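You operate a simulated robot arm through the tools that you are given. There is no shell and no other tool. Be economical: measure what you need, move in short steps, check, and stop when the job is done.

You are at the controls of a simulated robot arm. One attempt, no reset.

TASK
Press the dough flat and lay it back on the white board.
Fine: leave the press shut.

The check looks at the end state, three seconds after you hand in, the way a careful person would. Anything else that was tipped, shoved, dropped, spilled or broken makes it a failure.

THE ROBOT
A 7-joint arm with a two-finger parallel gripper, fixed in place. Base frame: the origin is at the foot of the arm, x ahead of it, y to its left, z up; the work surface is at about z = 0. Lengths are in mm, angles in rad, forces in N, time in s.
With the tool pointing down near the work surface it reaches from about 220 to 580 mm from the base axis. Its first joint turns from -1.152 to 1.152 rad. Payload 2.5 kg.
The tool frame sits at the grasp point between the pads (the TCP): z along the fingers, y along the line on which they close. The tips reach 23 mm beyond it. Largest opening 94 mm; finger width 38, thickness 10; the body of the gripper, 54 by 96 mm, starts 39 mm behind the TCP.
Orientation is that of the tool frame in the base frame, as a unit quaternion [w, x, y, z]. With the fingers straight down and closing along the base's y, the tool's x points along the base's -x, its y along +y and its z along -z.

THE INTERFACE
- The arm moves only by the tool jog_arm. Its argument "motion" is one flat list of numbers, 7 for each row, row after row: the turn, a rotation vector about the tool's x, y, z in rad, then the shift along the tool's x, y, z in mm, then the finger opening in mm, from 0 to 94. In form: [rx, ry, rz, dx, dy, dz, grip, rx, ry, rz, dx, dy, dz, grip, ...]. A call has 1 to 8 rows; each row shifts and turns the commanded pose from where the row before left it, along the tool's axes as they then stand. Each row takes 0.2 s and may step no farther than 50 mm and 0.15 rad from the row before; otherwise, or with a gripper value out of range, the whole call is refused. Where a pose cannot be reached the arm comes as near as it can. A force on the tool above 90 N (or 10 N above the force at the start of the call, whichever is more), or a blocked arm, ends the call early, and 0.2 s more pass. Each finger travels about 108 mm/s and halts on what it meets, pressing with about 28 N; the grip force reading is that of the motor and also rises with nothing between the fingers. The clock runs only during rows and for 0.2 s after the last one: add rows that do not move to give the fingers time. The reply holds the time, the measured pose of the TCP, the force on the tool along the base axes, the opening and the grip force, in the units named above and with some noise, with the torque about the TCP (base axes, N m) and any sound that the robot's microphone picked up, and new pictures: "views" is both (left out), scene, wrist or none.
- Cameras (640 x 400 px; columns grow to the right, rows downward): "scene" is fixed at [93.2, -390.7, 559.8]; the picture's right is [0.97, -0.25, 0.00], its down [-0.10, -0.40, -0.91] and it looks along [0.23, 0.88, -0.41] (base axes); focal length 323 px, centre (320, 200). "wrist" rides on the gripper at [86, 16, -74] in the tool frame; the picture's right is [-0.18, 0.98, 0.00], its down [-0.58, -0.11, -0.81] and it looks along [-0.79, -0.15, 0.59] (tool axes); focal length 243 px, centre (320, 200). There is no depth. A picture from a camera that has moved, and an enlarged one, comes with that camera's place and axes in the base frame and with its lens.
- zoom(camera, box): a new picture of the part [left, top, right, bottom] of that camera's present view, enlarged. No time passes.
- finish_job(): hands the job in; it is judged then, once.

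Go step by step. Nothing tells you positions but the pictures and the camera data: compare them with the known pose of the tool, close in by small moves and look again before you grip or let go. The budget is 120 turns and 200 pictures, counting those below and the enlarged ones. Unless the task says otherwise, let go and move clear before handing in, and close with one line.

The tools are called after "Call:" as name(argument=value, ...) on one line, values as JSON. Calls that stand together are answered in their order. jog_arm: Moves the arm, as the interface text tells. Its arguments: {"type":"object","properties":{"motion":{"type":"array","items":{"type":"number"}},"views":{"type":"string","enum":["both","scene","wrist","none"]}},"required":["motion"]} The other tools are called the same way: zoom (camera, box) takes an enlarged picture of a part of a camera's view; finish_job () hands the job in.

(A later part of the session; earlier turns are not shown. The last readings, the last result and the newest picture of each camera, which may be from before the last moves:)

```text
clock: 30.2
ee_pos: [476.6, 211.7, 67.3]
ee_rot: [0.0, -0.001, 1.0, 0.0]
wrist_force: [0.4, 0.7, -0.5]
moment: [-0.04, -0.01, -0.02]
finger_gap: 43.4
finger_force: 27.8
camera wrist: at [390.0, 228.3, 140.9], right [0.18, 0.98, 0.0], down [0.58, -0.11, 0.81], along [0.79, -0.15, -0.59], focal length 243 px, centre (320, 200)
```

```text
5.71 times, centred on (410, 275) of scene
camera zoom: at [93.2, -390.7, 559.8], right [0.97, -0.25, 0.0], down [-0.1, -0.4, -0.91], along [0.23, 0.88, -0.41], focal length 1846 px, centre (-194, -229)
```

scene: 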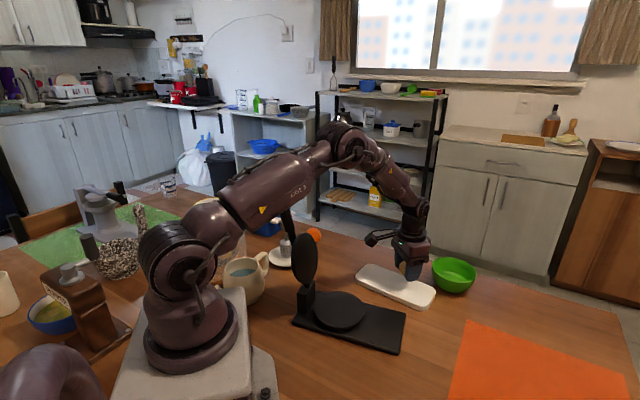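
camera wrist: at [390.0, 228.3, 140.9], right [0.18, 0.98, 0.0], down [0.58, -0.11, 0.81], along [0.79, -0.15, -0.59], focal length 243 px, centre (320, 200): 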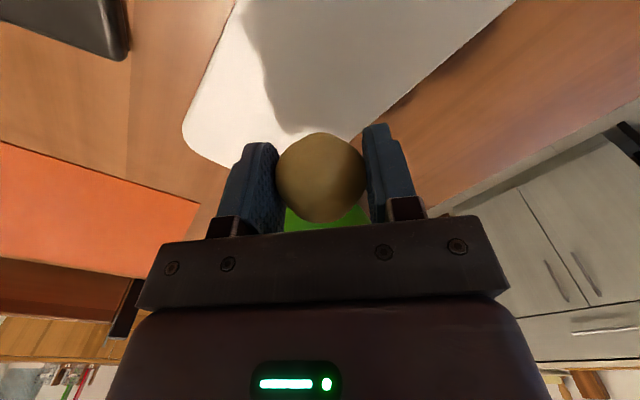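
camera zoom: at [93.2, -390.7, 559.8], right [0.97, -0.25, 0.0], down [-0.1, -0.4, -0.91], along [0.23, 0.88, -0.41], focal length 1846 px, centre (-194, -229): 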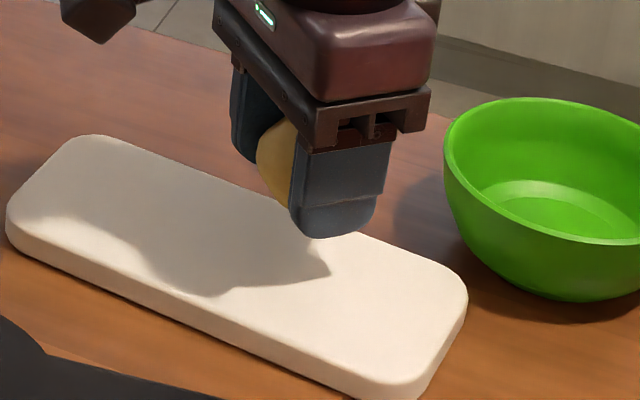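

It's held this time. I'll lift steadily and carry it gently toward the press.

Call:
jog_arm(motion=[0, 0, 0, 0, 0, -14, 10, 0, 0, 0, 0, 0, -18, 10, 0, 0, 0, 0, 0, -20, 10, 0, 0, 0, 5, -2, -20, 10, 0, 0, 0, 12, -4, -15, 10, 0, 0, 0, 18, -6, -10, 10, 0, 0, 0, 22, -7, -5, 10, 0, 0, 0, 22, -7, 0, 10], views="none")

Call:
jog_arm(motion=[0, 0, 0, 22, -7, 0, 10, 0, 0, 0, 22, -7, 0, 10, 0, 0, 0, 20, -7, 0, 10, 0, 0, 0, 12, -4, 0, 10, 0, 0, -0.1, 0, 0, 0, 10, 0, 0, -0.1, 0, 0, 0, 10, 0, 0, -0.1, 0, 0, 0, 10, 0, 0, -0.1, 0, 0, 0, 10], views="none")

Call:
jog_arm(motion=[0, 0, -0.1, 0, 0, 0, 10, 0, 0, -0.1, 0, 0, 0, 10, 0, 0, -0.1, 0, 0, 0, 10, 0, 0, -0.1, 0, 0, 0, 10, 0, 0, -0.1, 0, 0, 0, 10, 0, 0, 0, 0, 0, 0, 10])

```text
clock: 32.0
ee_pos: [398.4, 184.2, 171.1]
ee_rot: [0.0, -0.001, 1.0, 0.0]
wrist_force: [0.2, 0.0, -0.3]
moment: [0.02, 0.0, -0.01]
finger_gap: 43.8
finger_force: 28.3
```

```text
clock: 33.8
ee_pos: [322.3, 160.3, 169.2]
ee_rot: [0.0, -0.199, 0.98, 0.0]
wrist_force: [0.3, -0.5, -1.4]
moment: [0.0, 0.01, -0.01]
finger_gap: 43.6
finger_force: 27.8
```

```text
clock: 35.2
ee_pos: [321.3, 160.5, 170.0]
ee_rot: [0.0, -0.436, 0.9, 0.0]
wrist_force: [-0.5, 0.0, -0.6]
moment: [-0.02, 0.01, -0.03]
finger_gap: 43.6
finger_force: 28.1
camera wrist: at [255.5, 103.2, 243.8], right [-0.66, 0.75, 0.0], down [0.45, 0.39, 0.81], along [0.61, 0.53, -0.59], focal length 243 px, centre (320, 200)
```

scene: 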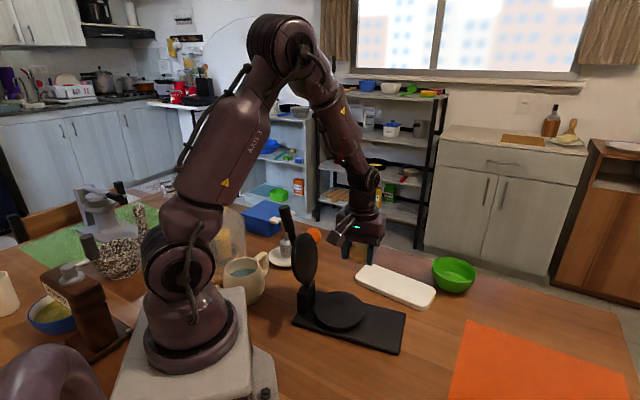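
wrist: 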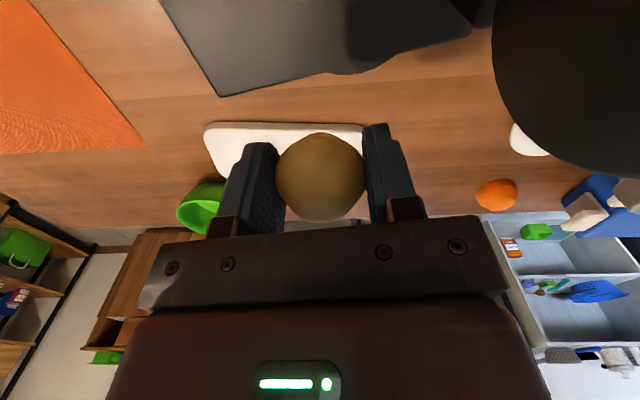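

The dough is held firmly. In this orientation the gripper body could come too close to the raised upper plate, so I'll keep turning until the camera faces outward and the fingers close across the press axis.

Call:
jog_arm(motion=[0, 0, -0.13, 0, 0, 0, 10, 0, 0, -0.13, 0, 0, 0, 10, 0, 0, -0.13, 0, 0, 0, 10, 0, 0, -0.13, 0, 0, 0, 10, 0, 0, -0.13, 0, 0, 0, 10, 0, 0, -0.13, 0, 0, 0, 10, 0, 0, 0, 0, 0, 0, 10], views="none")

Call:
jog_arm(motion=[0, 0, -0.13, 0, 0, 0, 10, 0, 0, -0.13, 0, 0, 0, 10, 0, 0, -0.13, 0, 0, 0, 10, 0, 0, -0.13, 0, 0, 0, 10, 0, 0, -0.13, 0, 0, 0, 10, 0, 0, -0.14, 0, 0, 0, 10, 0, 0, 0, 0, 0, 0, 10])

Call:
zoom(camera="scene", box=[240, 200, 440, 350])

```text
clock: 36.8
ee_pos: [321.7, 159.7, 169.3]
ee_rot: [0.0, 0.745, -0.667, 0.0]
wrist_force: [-0.5, -0.6, 0.1]
moment: [-0.03, -0.01, -0.05]
finger_gap: 43.5
finger_force: 27.9
```

```text
clock: 38.4
ee_pos: [322.3, 161.0, 168.8]
ee_rot: [0.0, 0.945, -0.328, -0.001]
wrist_force: [-0.2, 0.4, -0.8]
moment: [0.01, -0.05, 0.01]
finger_gap: 43.3
finger_force: 28.4
camera wrist: at [379.8, 94.4, 243.7], right [-0.75, -0.66, 0.0], down [-0.39, 0.45, 0.81], along [-0.53, 0.61, -0.59], focal length 243 px, centre (320, 200)
```

scene: 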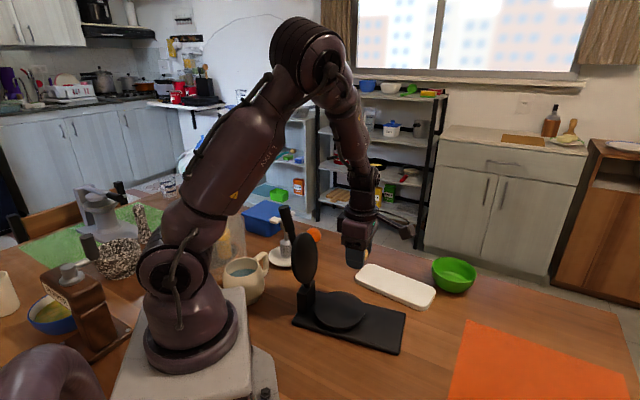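
wrist: 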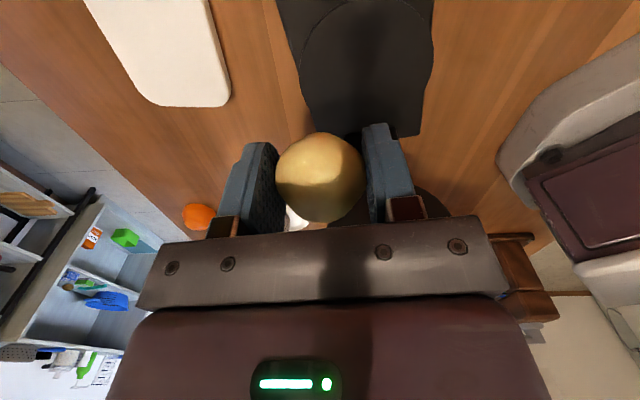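

```text
2.67 times, centred on (340, 275) of scene
camera zoom: at [93.2, -390.7, 559.8], right [0.97, -0.25, 0.0], down [-0.1, -0.4, -0.91], along [0.23, 0.88, -0.41], focal length 861 px, centre (267, 0)
```

zoom: 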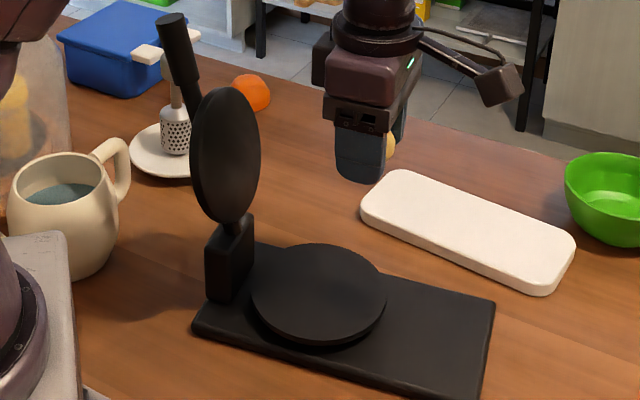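

It now views the lower plate directly. I'll zoom in to measure its centre.

Call:
zoom(camera="wrist", box=[240, 0, 480, 150])

```text
2.67 times, centred on (360, 75) of wrist
camera zoom: at [379.8, 94.4, 243.7], right [-0.75, -0.66, 0.0], down [-0.39, 0.45, 0.81], along [-0.53, 0.61, -0.59], focal length 647 px, centre (213, 533)
```

zoom: 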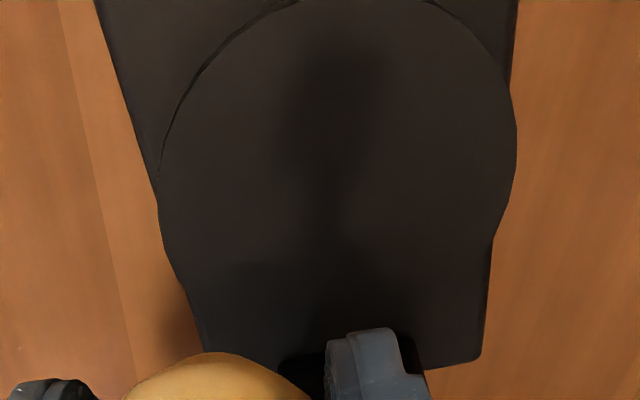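

I put the lower plate's centre at about (275, 149), with a 58 mm radius. I'll move the dough above it and descend partway.

Call:
jog_arm(motion=[0, 0, 0, -9, 13, 0, 10, 0, 0, 0, -9, 13, 0, 10, 0, 0, 0, -9, 13, 0, 10, 0, 0, 0, 0, 0, 20, 10, 0, 0, 0, 0, 0, 25, 10, 0, 0, 0, 0, 0, 25, 10, 0, 0, 0, 0, 0, 10, 10, 0, 0, 0, 0, 0, 0, 10])

Call:
zoom(camera="scene", box=[260, 220, 420, 340])

```text
clock: 40.2
ee_pos: [276.2, 146.1, 89.6]
ee_rot: [-0.001, 0.944, -0.33, 0.0]
wrist_force: [0.2, 0.2, -1.3]
moment: [-0.01, 0.02, -0.01]
finger_gap: 43.6
finger_force: 27.9
camera wrist: at [333.2, 80.6, 164.1], right [-0.76, -0.66, 0.0], down [-0.39, 0.45, 0.81], along [-0.53, 0.61, -0.59], focal length 243 px, centre (320, 200)
```

scene: 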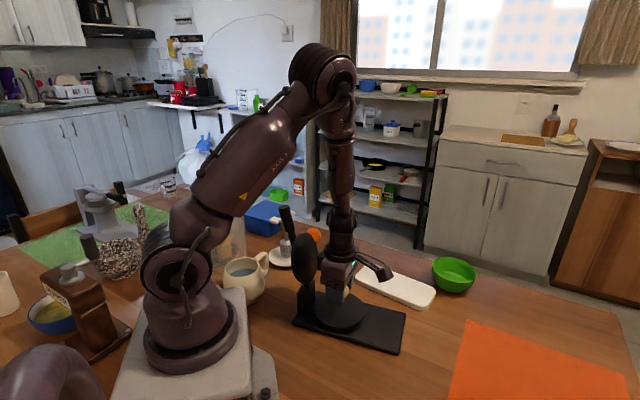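
wrist: 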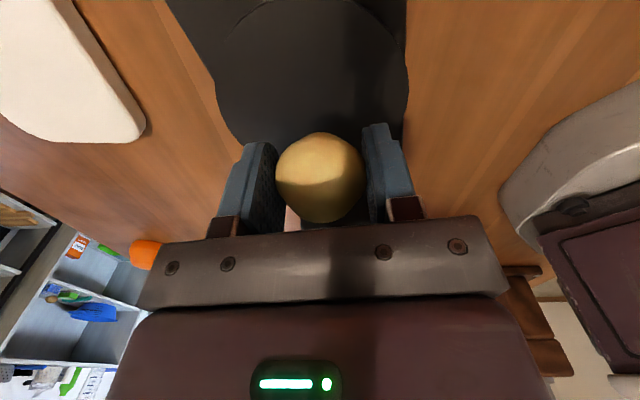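

```text
3.33 times, centred on (340, 280) of scene
camera zoom: at [93.2, -390.7, 559.8], right [0.97, -0.25, 0.0], down [-0.1, -0.4, -0.91], along [0.23, 0.88, -0.41], focal length 1077 px, centre (253, -67)
```

zoom: 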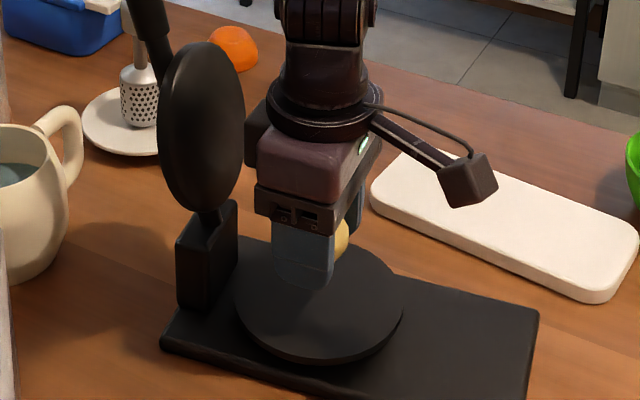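

Nearly centred, so I'll shift about 4 mm sideways and descend carefully, watching the force.

Call:
jog_arm(motion=[0, 0, 0, 0, -4.5, 10, 10, 0, 0, 0, 0, 0, 12, 10, 0, 0, 0, 0, 0, 10, 10, 0, 0, 0, 0, 0, 0, 10], views="scene")

Call:
zoom(camera="scene", box=[290, 260, 380, 330])

```text
clock: 41.2
ee_pos: [278.0, 151.1, 56.9]
ee_rot: [0.0, 0.944, -0.329, 0.0]
wrist_force: [-0.6, -0.9, -0.3]
moment: [0.02, -0.02, 0.0]
finger_gap: 43.5
finger_force: 27.4
```

scene: 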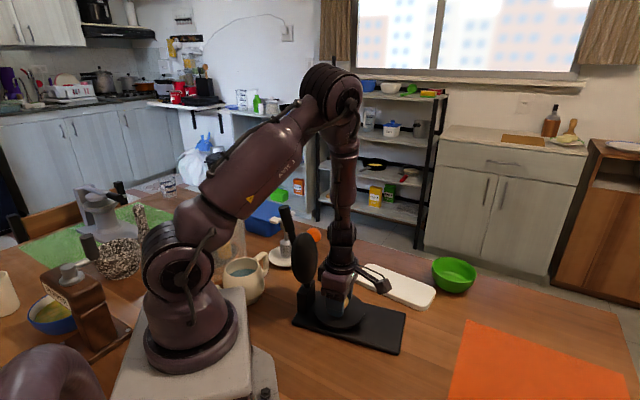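

```text
5.71 times, centred on (335, 295) of scene
camera zoom: at [93.2, -390.7, 559.8], right [0.97, -0.25, 0.0], down [-0.1, -0.4, -0.91], along [0.23, 0.88, -0.41], focal length 1846 px, centre (234, -343)
```

zoom: 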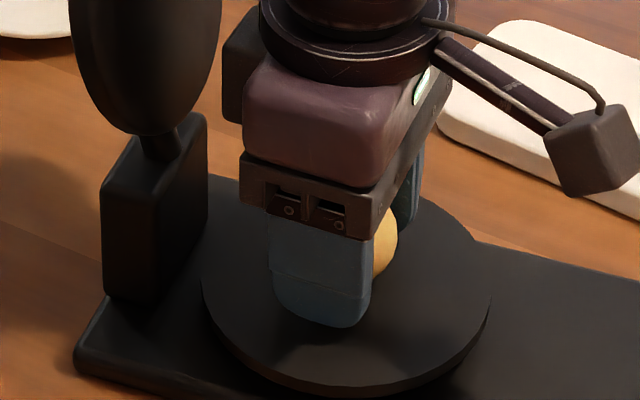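

Call:
jog_arm(motion=[0, 0, 0, 0, 0, 4, 10, 0, 0, 0, 0, 0, 0, 10], views="none")

```text
clock: 41.8
ee_pos: [279.7, 150.8, 53.6]
ee_rot: [0.0, 0.944, -0.329, 0.0]
wrist_force: [-8.9, -5.0, 35.9]
moment: [-0.05, 0.23, 0.05]
finger_gap: 43.8
finger_force: 28.6
```

The dough has touched the plate. I'll ease up a little, release and rise.

Call:
jog_arm(motion=[0, 0, 0, 0, 0, -2, 10, 0, 0, 0, 0, 0, 0, 50, 0, 0, 0, 0, 0, 0, 70, 0, 0, 0, 0, 0, 0, 80, 0, 0, 0, 0, 0, -30, 80, 0, 0, 0, 0, 0, -45, 80, 0, 0, 0, 0, 0, -45, 80, 0, 0, 0, 0, 0, 0, 80])

Call:
zoom(camera="scene", box=[260, 220, 420, 340])

```text
clock: 43.6
ee_pos: [278.1, 151.0, 176.5]
ee_rot: [0.0, 0.944, -0.329, 0.0]
wrist_force: [0.3, 0.0, 0.3]
moment: [0.02, -0.01, -0.01]
finger_gap: 79.7
finger_force: 0.1
camera wrist: at [335.6, 85.3, 251.0], right [-0.76, -0.66, 0.0], down [-0.39, 0.45, 0.81], along [-0.53, 0.61, -0.59], focal length 243 px, centre (320, 200)
```

scene: 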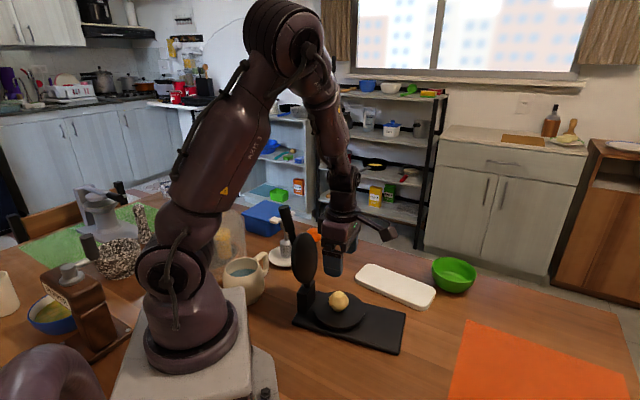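
wrist: 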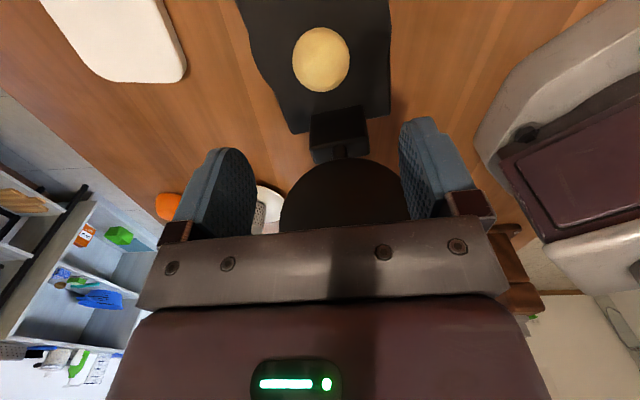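

```text
3.33 times, centred on (340, 280) of scene
camera zoom: at [93.1, -390.7, 559.8], right [0.97, -0.25, 0.0], down [-0.1, -0.4, -0.91], along [0.23, 0.88, -0.41], focal length 1077 px, centre (253, -67)
```

zoom: 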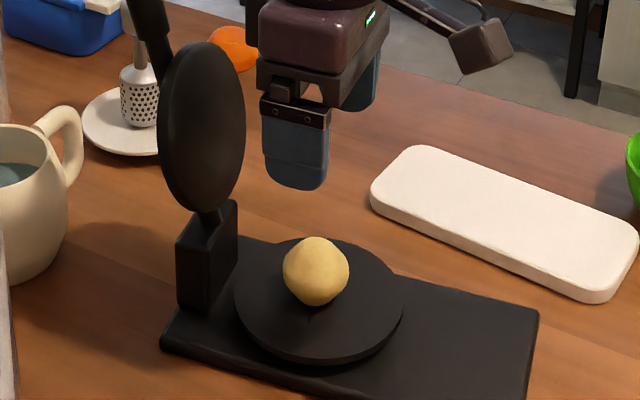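

The dough sits centred on the plate. Now I'll fetch the lever: rise, move over the handle tip, and check before lowering.

Call:
jog_arm(motion=[0, 0, 0, 0, 0, -48, 94, 0, 0, 0, 0, 0, -48, 94, 0, 0, 0, 0, 0, -48, 94, 0, 0, 0, 0, 0, -48, 94, 0, 0, 0, -45, 2, 0, 94, 0, 0, 0, -45, 2, 0, 94, 0, 0, 0, -45.4, 1.5, 0, 94, 0, 0, 0, 0, 0, 0, 94])

Call:
zoom(camera="scene", box=[220, 120, 380, 320])

```text
clock: 45.4
ee_pos: [168.9, 229.4, 367.8]
ee_rot: [-0.001, 0.944, -0.329, 0.0]
wrist_force: [0.5, 0.2, 0.3]
moment: [-0.02, 0.02, -0.01]
finger_gap: 93.8
finger_force: 0.1
camera wrist: at [226.8, 163.2, 441.4], right [-0.76, -0.66, 0.0], down [-0.39, 0.45, 0.81], along [-0.53, 0.61, -0.59], focal length 243 px, centre (320, 200)
```

scene: 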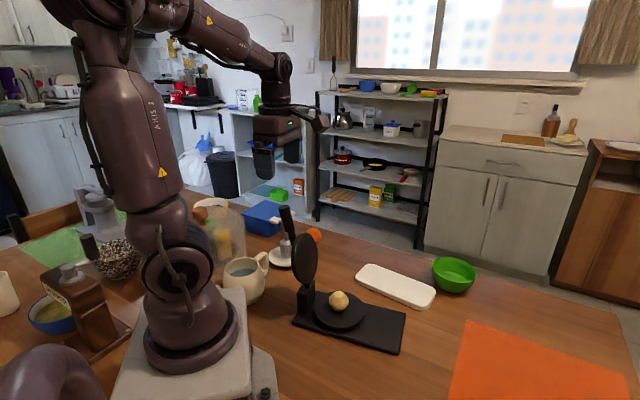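
wrist: 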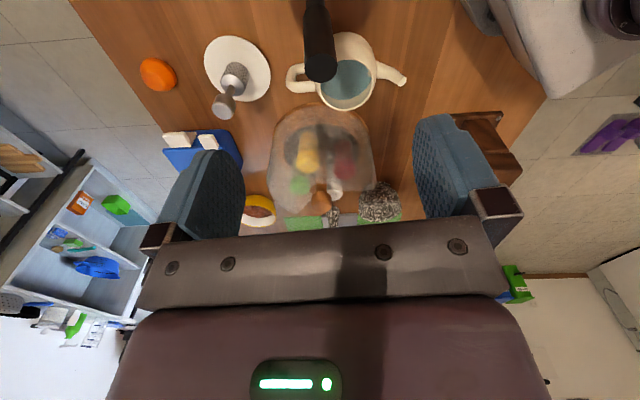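

```text
2.00 times, centred on (300, 220) of scene
camera zoom: at [93.1, -390.7, 559.8], right [0.97, -0.25, 0.0], down [-0.1, -0.4, -0.91], along [0.23, 0.88, -0.41], focal length 646 px, centre (360, 160)
```

zoom: 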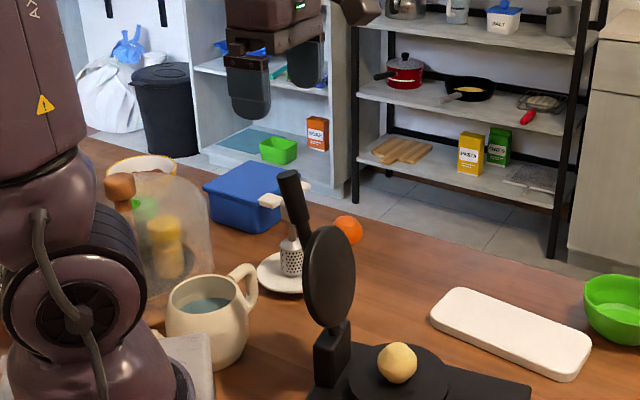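

The handle tip is directly below, at about (171, 228, 262). I'll lower around it and grip.

Call:
jog_arm(motion=[0, 0, 0, 2, 0, 40, 94, 0, 0, 0, 2, 0, 40, 94, 0, 0, 0, 2, 0, 30, 94, 0, 0, 0, 0, 0, 17, 94, 0, 0, 0, 0, 0, 0, 70, 0, 0, 0, 0, 0, 0, 50, 0, 0, 0, 0, 0, 0, 10, 0, 0, 0, 0, 0, 0, 10])

Call:
zoom(camera="scene", box=[220, 170, 380, 320])

```text
clock: 47.2
ee_pos: [174.3, 225.7, 239.9]
ee_rot: [0.002, 0.945, -0.328, -0.001]
wrist_force: [-5.8, -4.8, 0.8]
moment: [0.37, -0.17, 0.19]
finger_gap: 28.8
finger_force: 28.4
camera wrist: at [232.2, 160.3, 314.4], right [-0.75, -0.66, 0.0], down [-0.39, 0.45, 0.81], along [-0.53, 0.61, -0.59], focal length 243 px, centre (320, 200)
```

scene: 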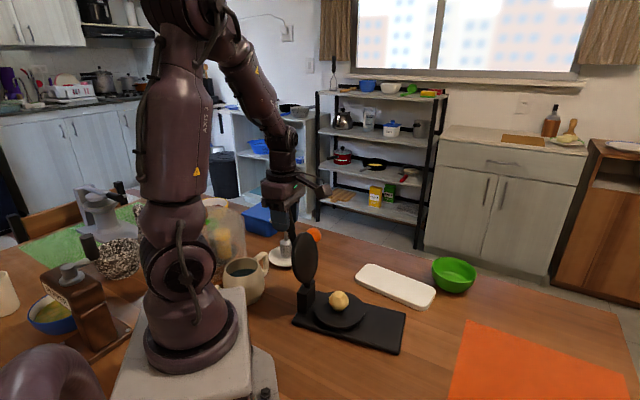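
wrist: 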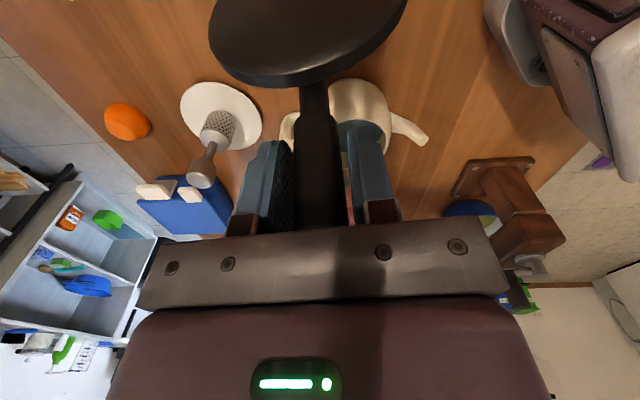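

```text
2.67 times, centred on (300, 245) of scene
camera zoom: at [93.1, -390.7, 559.7], right [0.97, -0.25, 0.0], down [-0.1, -0.4, -0.91], along [0.23, 0.88, -0.41], focal length 861 px, centre (373, 80)
```

zoom: 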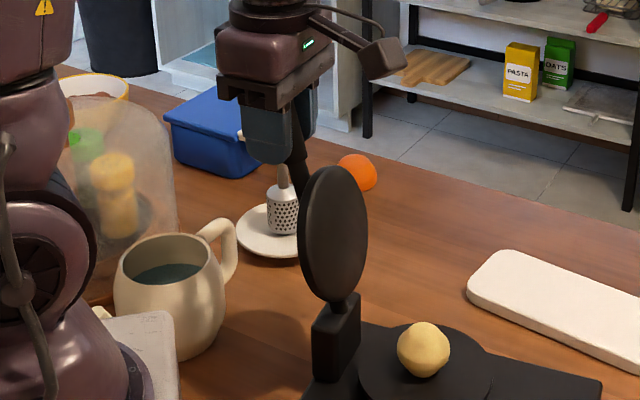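

I have the handle again. I'll swing it forward along the arc in a controlled way.

Call:
jog_arm(motion=[0, 0, 0, 15, 0, -4.8, 10, 0, 0, 0, 15.3, 0, -3.4, 10, 0, 0, 0, 15.6, 0, -2, 10, 0, 0, 0, 15.7, 0, -0.7, 10, 0, 0, 0, 15.7, 0, 0.7, 10, 0, 0, 0, 15.6, 0, 2, 10, 0, 0, 0, 15.3, 0, 3.4, 10, 0, 0, 0, 15, 0, 4.8, 10], views="none")

Call:
jog_arm(motion=[0, 0, 0, 14.5, 0, 6, 10, 0, 0, 0, 13.9, 0, 7.2, 10, 0, 0, 0, 13.2, 0, 8.5, 10, 0, 0, 0, 12.5, 0, 9.5, 10, 0, 0, 0, 11.6, 0, 10.6, 10])

Call:
zoom(camera="scene", box=[240, 200, 440, 350])

```text
clock: 49.0
ee_pos: [270.8, 147.9, 239.8]
ee_rot: [0.0, 0.944, -0.329, -0.001]
wrist_force: [-3.8, 8.7, -9.6]
moment: [0.2, 0.93, 0.12]
finger_gap: 29.0
finger_force: 28.5
```

```text
clock: 50.2
ee_pos: [322.3, 110.0, 199.6]
ee_rot: [0.0, 0.944, -0.329, 0.002]
wrist_force: [0.7, 9.6, 4.3]
moment: [0.19, 1.12, 0.51]
finger_gap: 29.0
finger_force: 28.0
camera wrist: at [379.5, 42.8, 273.2], right [-0.76, -0.66, 0.0], down [-0.39, 0.45, 0.81], along [-0.53, 0.61, -0.59], focal length 243 px, centre (320, 200)
```

scene: 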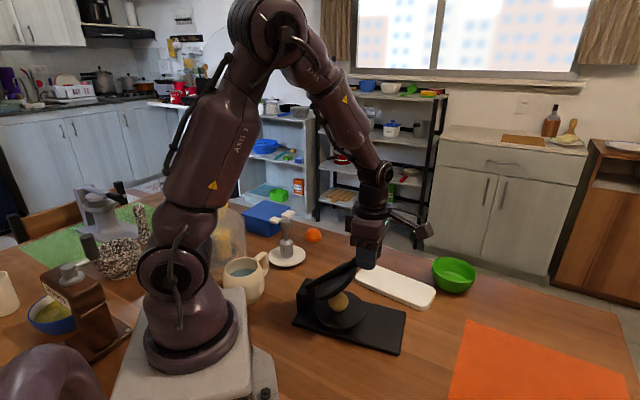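
wrist: 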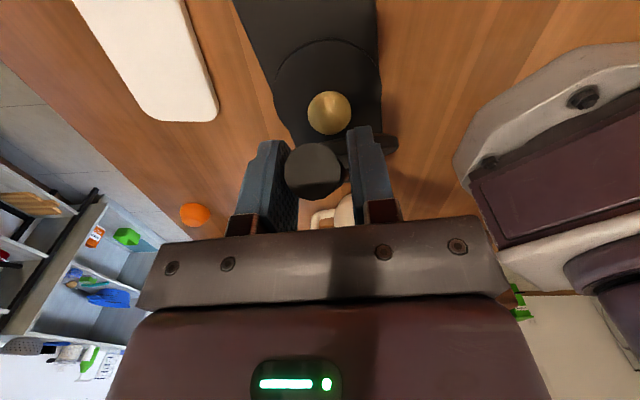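

```text
2.67 times, centred on (340, 275) of scene
camera zoom: at [93.2, -390.7, 559.8], right [0.97, -0.25, 0.0], down [-0.1, -0.4, -0.91], along [0.23, 0.88, -0.41], focal length 861 px, centre (267, 0)
```

zoom: 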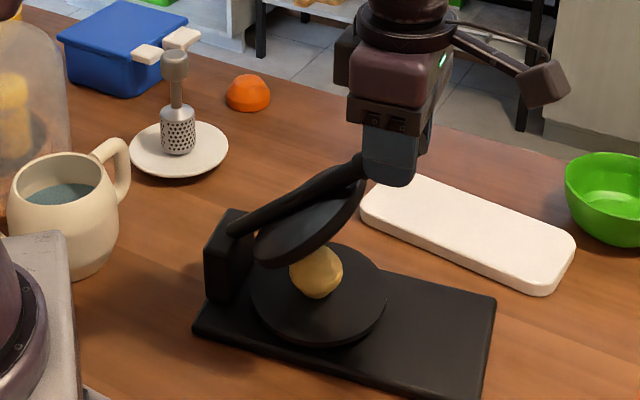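

Call:
jog_arm(motion=[0, 0, 0, 10.6, 0, 11.6, 10, 0, 0, 0, 9.5, 0, 12.5, 10, 0, 0, 0, 8.5, 0, 13.2, 10, 0, 0, 0, 7.2, 0, 13.9, 10, 0, 0, 0, 6, 0, 14.5, 10], views="scene")

Call:
zoom(camera="scene", box=[240, 220, 440, 350])

```text
clock: 51.4
ee_pos: [354.9, 82.6, 132.3]
ee_rot: [0.002, 0.944, -0.329, -0.001]
wrist_force: [-16.4, -6.0, 21.2]
moment: [0.12, 0.49, 0.43]
finger_gap: 28.7
finger_force: 28.1
```

scene: 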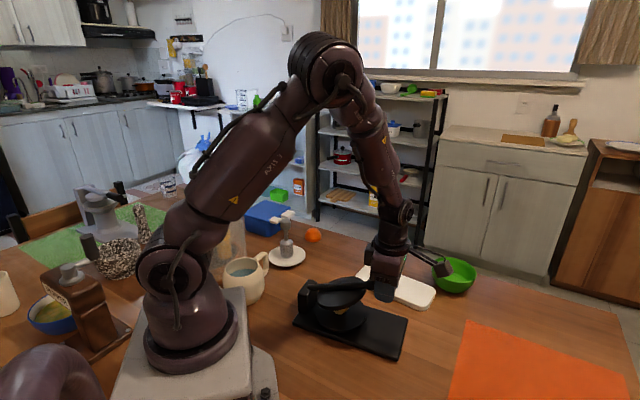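

```text
3.08 times, centred on (340, 285) of scene
camera zoom: at [93.0, -390.7, 559.8], right [0.97, -0.25, 0.0], down [-0.1, -0.4, -0.91], along [0.23, 0.88, -0.41], focal length 994 px, centre (258, -62)
```

zoom: 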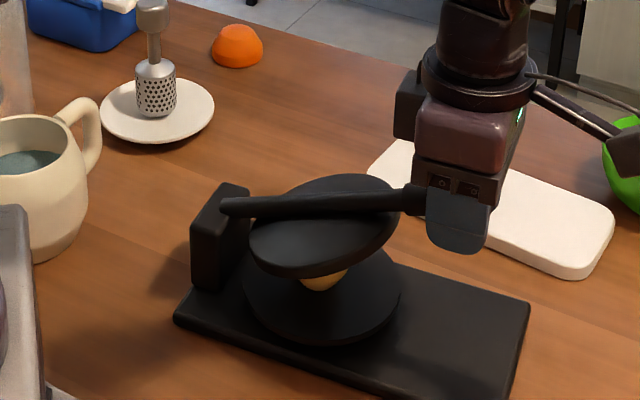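

The upper plate has reached the dough. I'll keep pressing down along the arc; if the grip slips, the palm will still push on the handle.

Call:
jog_arm(motion=[0, 0, 0, 2, 0, 8, 10, 0, 0, 0, 1.5, 0, 8, 10, 0, 0, 0, 1, 0, 8, 10, 0, 0, 0, 1, 0, 8, 10], views="scene")

Call:
zoom(camera="scene", box=[240, 220, 440, 350])

```text
clock: 52.4
ee_pos: [362.8, 78.7, 101.0]
ee_rot: [-0.002, 0.944, -0.331, 0.004]
wrist_force: [15.7, -15.8, 7.5]
moment: [0.48, 0.76, 0.55]
finger_gap: 28.7
finger_force: 28.2
```

scene: 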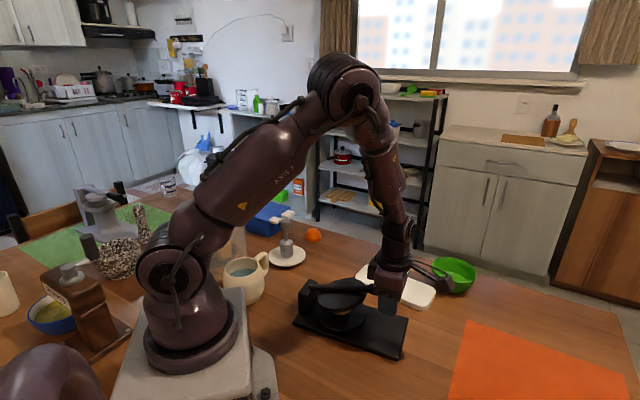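

```text
3.08 times, centred on (340, 285) of scene
camera zoom: at [93.1, -390.7, 559.8], right [0.97, -0.25, 0.0], down [-0.1, -0.4, -0.91], along [0.23, 0.88, -0.41], focal length 994 px, centre (258, -62)
```

zoom: 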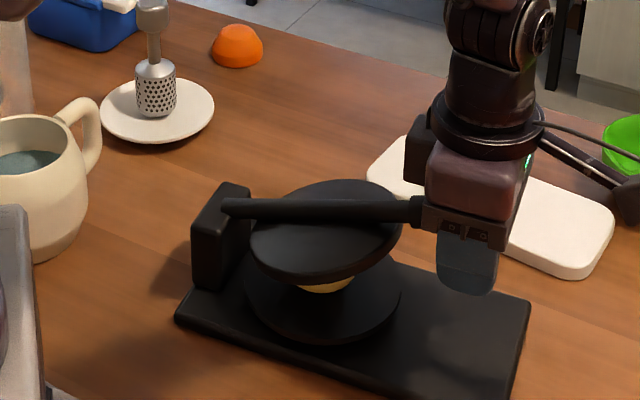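

The grip is slipping and the palm has reached the handle. I'll open the fingers a little and press straight down with the palm.

Call:
jog_arm(motion=[0, 0, 0, 0, 0, 0, 50, 0, 0, 0, 0, 0, 0, 50, 0, 0, 0, 0, 0, 5, 50, 0, 0, 0, 0, 0, 5, 50, 0, 0, 0, 0, 0, 5, 50, 0, 0, 0, 0, 0, 5, 50], views="scene")

Call:
zoom(camera="scene", box=[240, 220, 440, 350])

```text
clock: 53.8
ee_pos: [360.3, 79.5, 81.1]
ee_rot: [0.001, 0.944, -0.329, 0.0]
wrist_force: [0.2, -0.4, -1.0]
moment: [-0.01, 0.02, 0.01]
finger_gap: 50.0
finger_force: 0.0
```

scene: 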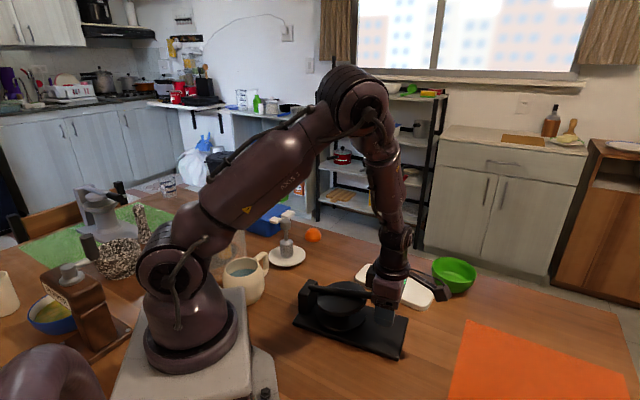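

```text
3.08 times, centred on (340, 285) of scene
camera zoom: at [93.2, -390.7, 559.8], right [0.97, -0.25, 0.0], down [-0.1, -0.4, -0.91], along [0.23, 0.88, -0.41], focal length 994 px, centre (258, -62)
```

zoom: 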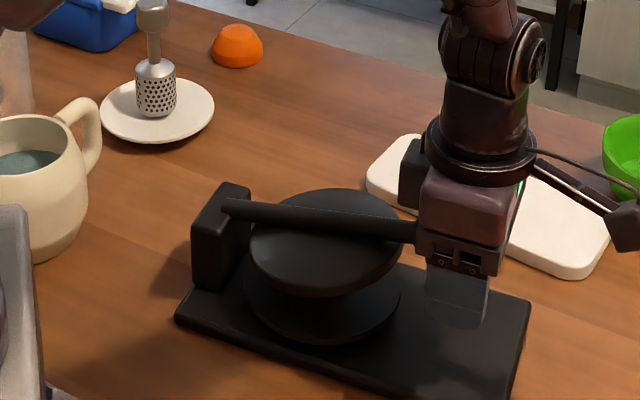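

Call:
jog_arm(motion=[0, 0, 0, 0, 0, 6, 50, 0, 0, 0, 0, 0, 6, 50, 0, 0, 0, 0, 0, 6, 50, 0, 0, 0, 0, 0, 5, 50, 0, 0, 0, 0, 0, 5, 50, 0, 0, 0, 0, 0, 4, 50, 0, 0, 0, 0, 0, 0, 50], views="scene")

Call:
zoom(camera="scene", box=[240, 220, 440, 350])

```text
clock: 54.5
ee_pos: [361.1, 79.0, 74.4]
ee_rot: [0.002, 0.944, -0.33, 0.004]
wrist_force: [-19.6, -4.1, 42.8]
moment: [-0.08, -1.03, -0.17]
finger_gap: 50.0
finger_force: 0.1
stopped in row 3: the force on the tool passed its limit at 107 N (the readings are from after the stop); the commanded pose is now the measured one
```

scene: 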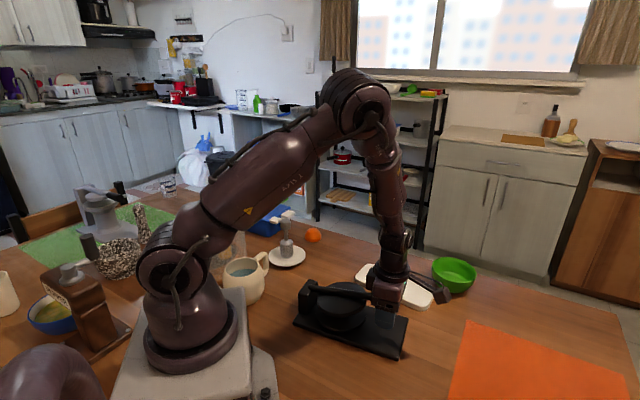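

```text
3.08 times, centred on (340, 285) of scene
camera zoom: at [93.0, -390.7, 559.8], right [0.97, -0.25, 0.0], down [-0.1, -0.4, -0.91], along [0.23, 0.88, -0.41], focal length 994 px, centre (258, -62)
```

zoom: 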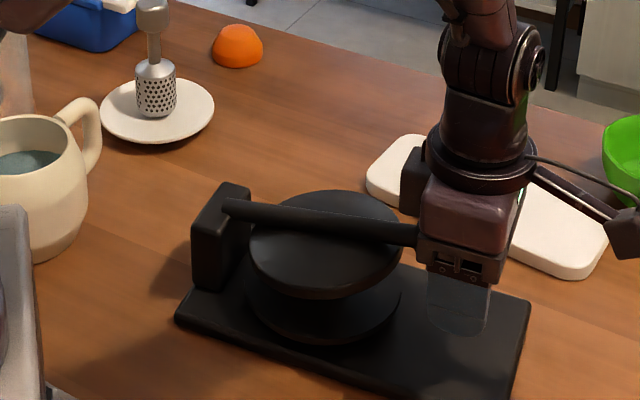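

The dough resists and creeps. I'll press in smaller, slower steps with pauses.

Call:
jog_arm(motion=[0, 0, 0, 0, 0, 1.5, 50, 0, 0, 0, 0, 0, 1.5, 50, 0, 0, 0, 0, 0, 0, 50, 0, 0, 0, 0, 0, 1.5, 50, 0, 0, 0, 0, 0, 0, 50, 0, 0, 0, 0, 0, 1.5, 50, 0, 0, 0, 0, 0, 0, 50, 0, 0, 0, 0, 0, 1.5, 50], views="none")

```text
clock: 56.3
ee_pos: [360.8, 79.7, 63.9]
ee_rot: [0.001, 0.944, -0.33, 0.003]
wrist_force: [0.2, -0.6, 0.4]
moment: [0.0, 0.02, 0.03]
finger_gap: 50.1
finger_force: 0.0
```

Call:
jog_arm(motion=[0, 0, 0, 0, 0, 2, 50, 0, 0, 0, 0, 0, 2, 50, 0, 0, 0, 0, 0, 2, 50, 0, 0, 0, 0, 0, 0, 50, 0, 0, 0, 0, 0, 2, 50, 0, 0, 0, 0, 0, 0, 50, 0, 0, 0, 0, 0, 2, 50, 0, 0, 0, 0, 0, 0, 50], views="scene")

Call:
zoom(camera="scene", box=[240, 220, 440, 350])

```text
clock: 58.1
ee_pos: [361.4, 80.3, 54.6]
ee_rot: [0.002, 0.944, -0.331, 0.003]
wrist_force: [0.6, 0.4, -0.1]
moment: [0.02, 0.02, -0.01]
finger_gap: 50.4
finger_force: 0.0
```

scene: 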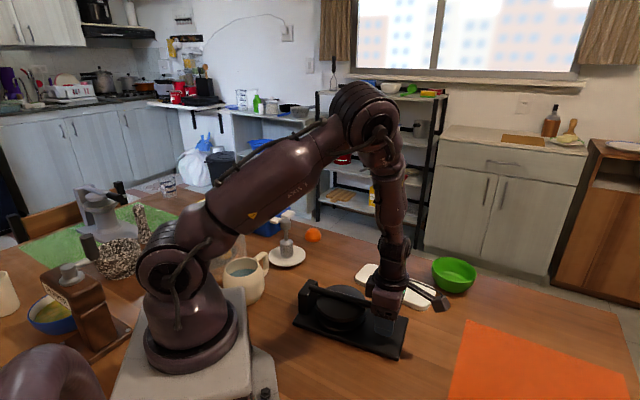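

```text
3.08 times, centred on (340, 285) of scene
camera zoom: at [93.2, -390.7, 559.8], right [0.97, -0.25, 0.0], down [-0.1, -0.4, -0.91], along [0.23, 0.88, -0.41], focal length 994 px, centre (258, -62)
```

zoom: 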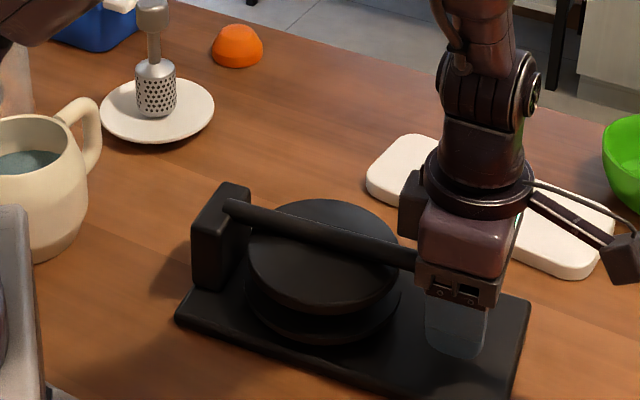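

It's nearly in its original closed position. I'll press on until it is firm.

Call:
jog_arm(motion=[0, 0, 0, 0, 0, 1.5, 50, 0, 0, 0, 0, 0, 1.5, 50, 0, 0, 0, 0, 0, 1.5, 50, 0, 0, 0, 0, 0, 1.5, 50, 0, 0, 0, 0, 0, 1.5, 50, 0, 0, 0, 0, 0, 1.5, 50, 0, 0, 0, 0, 0, 0, 50], views="none")

```text
clock: 59.7
ee_pos: [360.9, 79.2, 44.9]
ee_rot: [0.002, 0.944, -0.331, 0.003]
wrist_force: [-0.5, -1.0, 6.7]
moment: [0.21, 0.14, 0.05]
finger_gap: 50.0
finger_force: 0.0
```

Call:
jog_arm(motion=[0, 0, 0, 0, 0, 1, 50, 0, 0, 0, 0, 0, 1, 50, 0, 0, 0, 0, 0, 1, 50, 0, 0, 0, 0, 0, 1, 50, 0, 0, 0, 0, 0, 0, 50], views="scene")

Call:
zoom(camera="scene", box=[290, 260, 390, 340])

```text
clock: 60.9
ee_pos: [362.0, 80.0, 43.8]
ee_rot: [0.0, 0.944, -0.329, 0.005]
wrist_force: [-28.0, -8.3, 77.0]
moment: [1.51, 0.53, 0.57]
finger_gap: 50.1
finger_force: 0.1
```

scene: 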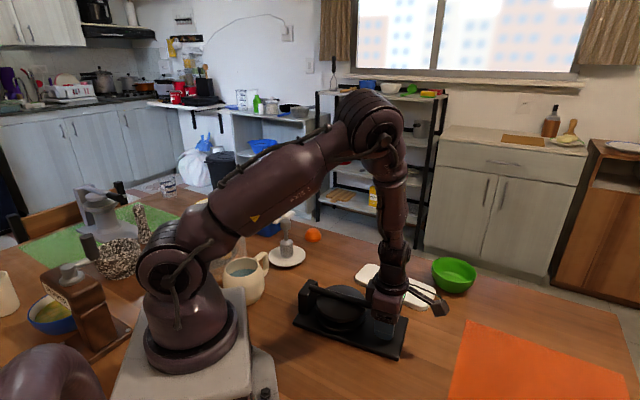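

```text
5.00 times, centred on (340, 300) of scene
camera zoom: at [92.9, -390.8, 559.8], right [0.97, -0.25, 0.0], down [-0.1, -0.4, -0.91], along [0.23, 0.88, -0.41], focal length 1615 px, centre (220, -300)
```

zoom: 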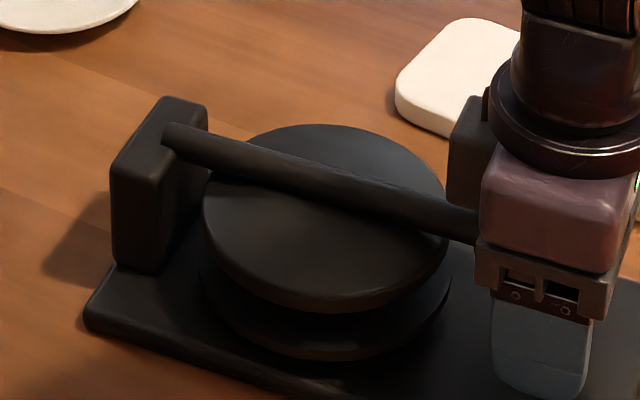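

It's firm now at about 77 N. I'll hold briefly, then back off, grip the handle again and check.

Call:
jog_arm(motion=[0, 0, 0, 0, 0, 0, 50, 0, 0, 0, 0, 0, 0, 50, 0, 0, 0, 0, 0, 0, 50, 0, 0, 0, 0, 0, -10, 50, 0, 0, 0, 0, 0, -12, 50, 0, 0, 0, 0, 0, -5, 50, 0, 0, 0, 0, 0, 0, 10, 0, 0, 0, 0, 0, 0, 10])

Call:
zoom(camera="scene", box=[290, 260, 390, 340])

```text
clock: 62.7
ee_pos: [361.7, 78.7, 69.8]
ee_rot: [0.001, 0.944, -0.329, 0.004]
wrist_force: [7.4, 4.5, 0.6]
moment: [-0.25, -0.4, 0.6]
finger_gap: 28.6
finger_force: 28.4
camera wrist: at [418.9, 13.2, 144.4], right [-0.76, -0.66, 0.0], down [-0.39, 0.45, 0.8], along [-0.52, 0.61, -0.6], focal length 243 px, centre (320, 200)
```

scene: 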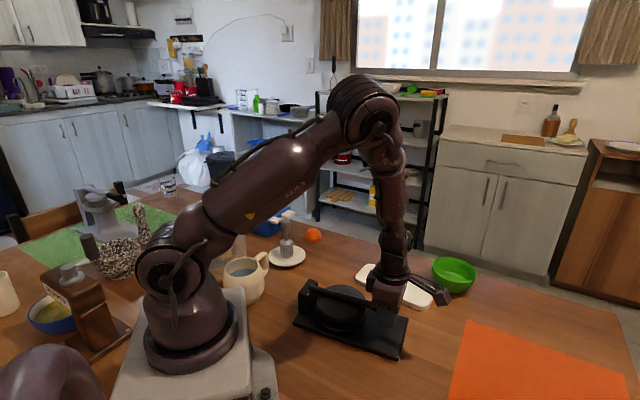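
wrist: 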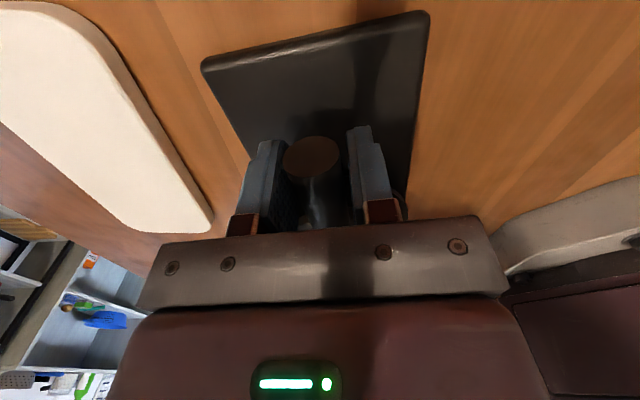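

```text
5.00 times, centred on (340, 300) of scene
camera zoom: at [93.2, -390.7, 559.8], right [0.97, -0.25, 0.0], down [-0.1, -0.4, -0.91], along [0.23, 0.88, -0.41], focal length 1615 px, centre (220, -300)
```

zoom: 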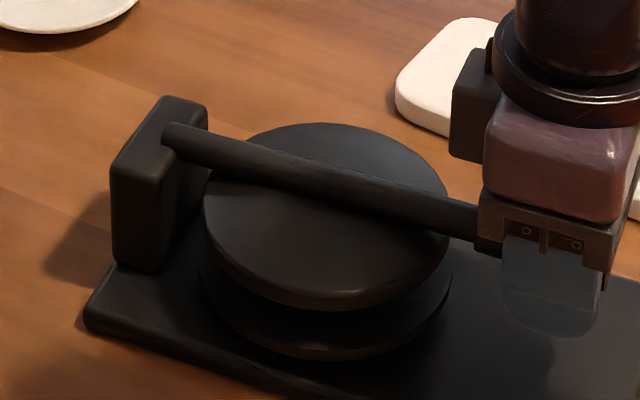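

Call:
jog_arm(motion=[0, 0, 0, -1, 0, -18.3, 10, 0, 0, 0, -2.8, 0, -18.1, 10, 0, 0, 0, -4.8, 0, -17.7, 10, 0, 0, 0, -6.5, 0, -17.1, 10, 0, 0, 0, -8.3, 0, -16.3, 10])

Call:
zoom(camera="scene", box=[280, 230, 400, 340])

```text
clock: 63.9
ee_pos: [341.2, 93.7, 156.1]
ee_rot: [0.004, 0.944, -0.331, 0.001]
wrist_force: [-4.5, -14.8, -2.6]
moment: [-0.72, -0.5, 0.39]
finger_gap: 28.8
finger_force: 27.5
camera wrist: at [398.9, 28.3, 230.8], right [-0.76, -0.65, 0.01], down [-0.39, 0.46, 0.8], along [-0.53, 0.61, -0.6], focal length 243 px, centre (320, 200)
```

scene: 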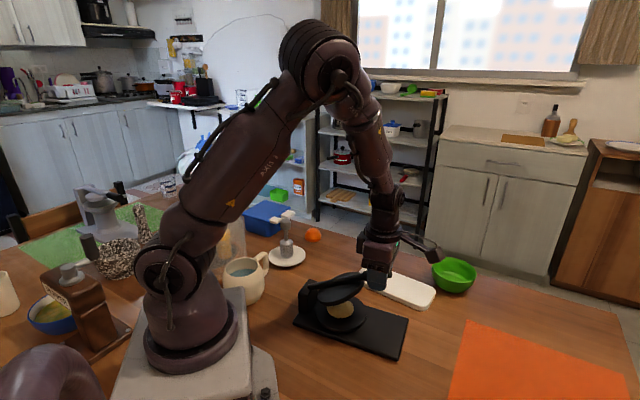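
wrist: 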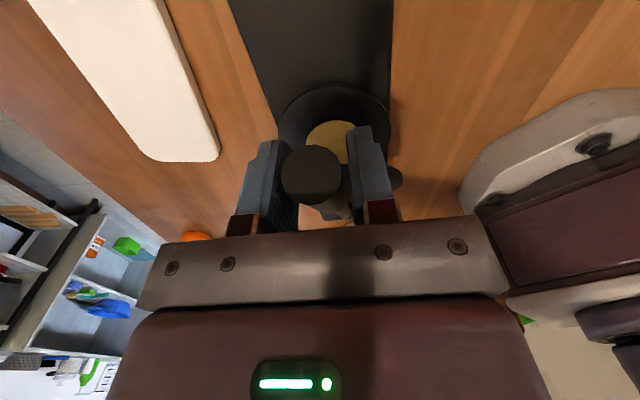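

```text
3.64 times, centred on (340, 285) of scene
camera zoom: at [93.1, -390.7, 559.8], right [0.97, -0.25, 0.0], down [-0.1, -0.4, -0.91], along [0.23, 0.88, -0.41], focal length 1174 px, centre (247, -109)
```

zoom: 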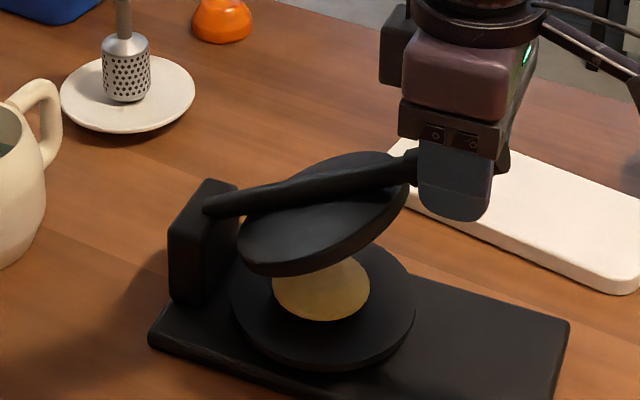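

The dough is now a flat round about 65–70 mm wide, lying on the lower plate. I'll continue opening.

Call:
jog_arm(motion=[0, 0, 0, -10, 0, -15.4, 10, 0, 0, 0, -11.5, 0, -14.2, 10, 0, 0, 0, -13, 0, -13, 10, 0, 0, 0, -14.2, 0, -11.5, 10, 0, 0, 0, -15.4, 0, -10, 10, 0, 0, 0, -16.3, 0, -8.3, 10, 0, 0, 0, -17.1, 0, -6.5, 10, 0, 0, 0, -17.7, 0, -4.8, 10], views="none")

Call:
jog_arm(motion=[0, 0, 0, -18.1, 0, -2.8, 10, 0, 0, 0, -18.3, 0, -1, 10, 0, 0, 0, -18.3, 0, 1, 10, 0, 0, 0, -18.1, 0, 2.8, 10, 0, 0, 0, -9, 0, 2.5, 10], views="scene")

Call:
zoom(camera="scene", box=[240, 200, 440, 350])

```text
clock: 65.7
ee_pos: [250.0, 164.7, 240.9]
ee_rot: [0.001, 0.944, -0.33, 0.003]
wrist_force: [-1.4, -11.0, 3.5]
moment: [-0.55, -0.67, 0.09]
finger_gap: 28.6
finger_force: 28.2
```

```text
clock: 66.9
ee_pos: [187.2, 217.8, 236.4]
ee_rot: [0.001, 0.944, -0.331, 0.004]
wrist_force: [-5.0, -4.0, 18.4]
moment: [-0.58, -0.4, -0.05]
finger_gap: 28.9
finger_force: 28.2
```

scene: 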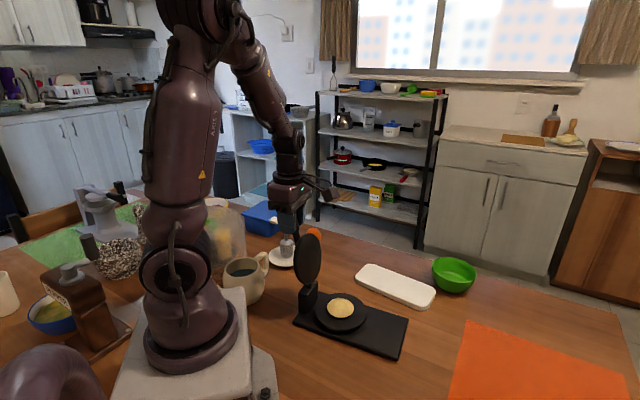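

```text
2.67 times, centred on (340, 275) of scene
camera zoom: at [93.1, -390.8, 559.7], right [0.97, -0.25, 0.0], down [-0.1, -0.4, -0.91], along [0.23, 0.88, -0.41], focal length 861 px, centre (267, 0)
```

zoom: 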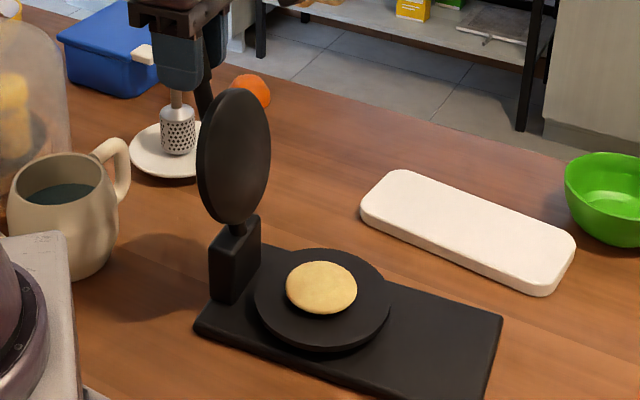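

The round is flat, about 62 mm wide and roughly 10 mm thick. I'll ease the lever onto its stop, release it and rise.

Call:
jog_arm(motion=[0, 0, 0, -8, 0, 1, 10, 0, 0, 0, 0, 0, 0, 10, 0, 0, 0, 0, 0, 0, 40, 0, 0, 0, 0, 0, -8, 70, 0, 0, 0, 0, 0, -30, 94, 0, 0, 0, 0, 0, -45, 94, 0, 0, 0, 0, 0, -45, 94, 0, 0, 0, 0, 0, 0, 94], views="scene")

Call:
zoom(camera="scene", box=[240, 200, 440, 350])

```text
clock: 68.7
ee_pos: [181.0, 222.9, 361.3]
ee_rot: [0.001, 0.944, -0.33, 0.004]
wrist_force: [-0.5, -0.8, -1.0]
moment: [0.01, 0.01, 0.01]
finger_gap: 93.9
finger_force: 0.1
```

scene: 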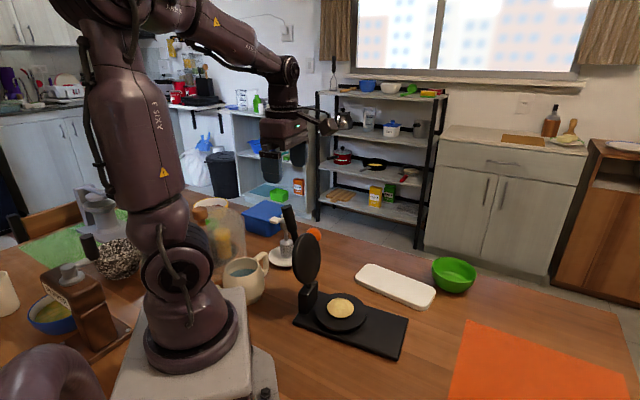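

```text
2.67 times, centred on (340, 275) of scene
camera zoom: at [93.1, -390.7, 559.8], right [0.97, -0.25, 0.0], down [-0.1, -0.4, -0.91], along [0.23, 0.88, -0.41], focal length 861 px, centre (267, 0)
```

zoom: 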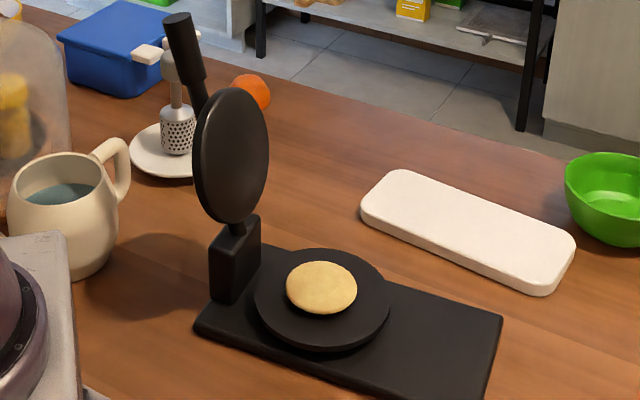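

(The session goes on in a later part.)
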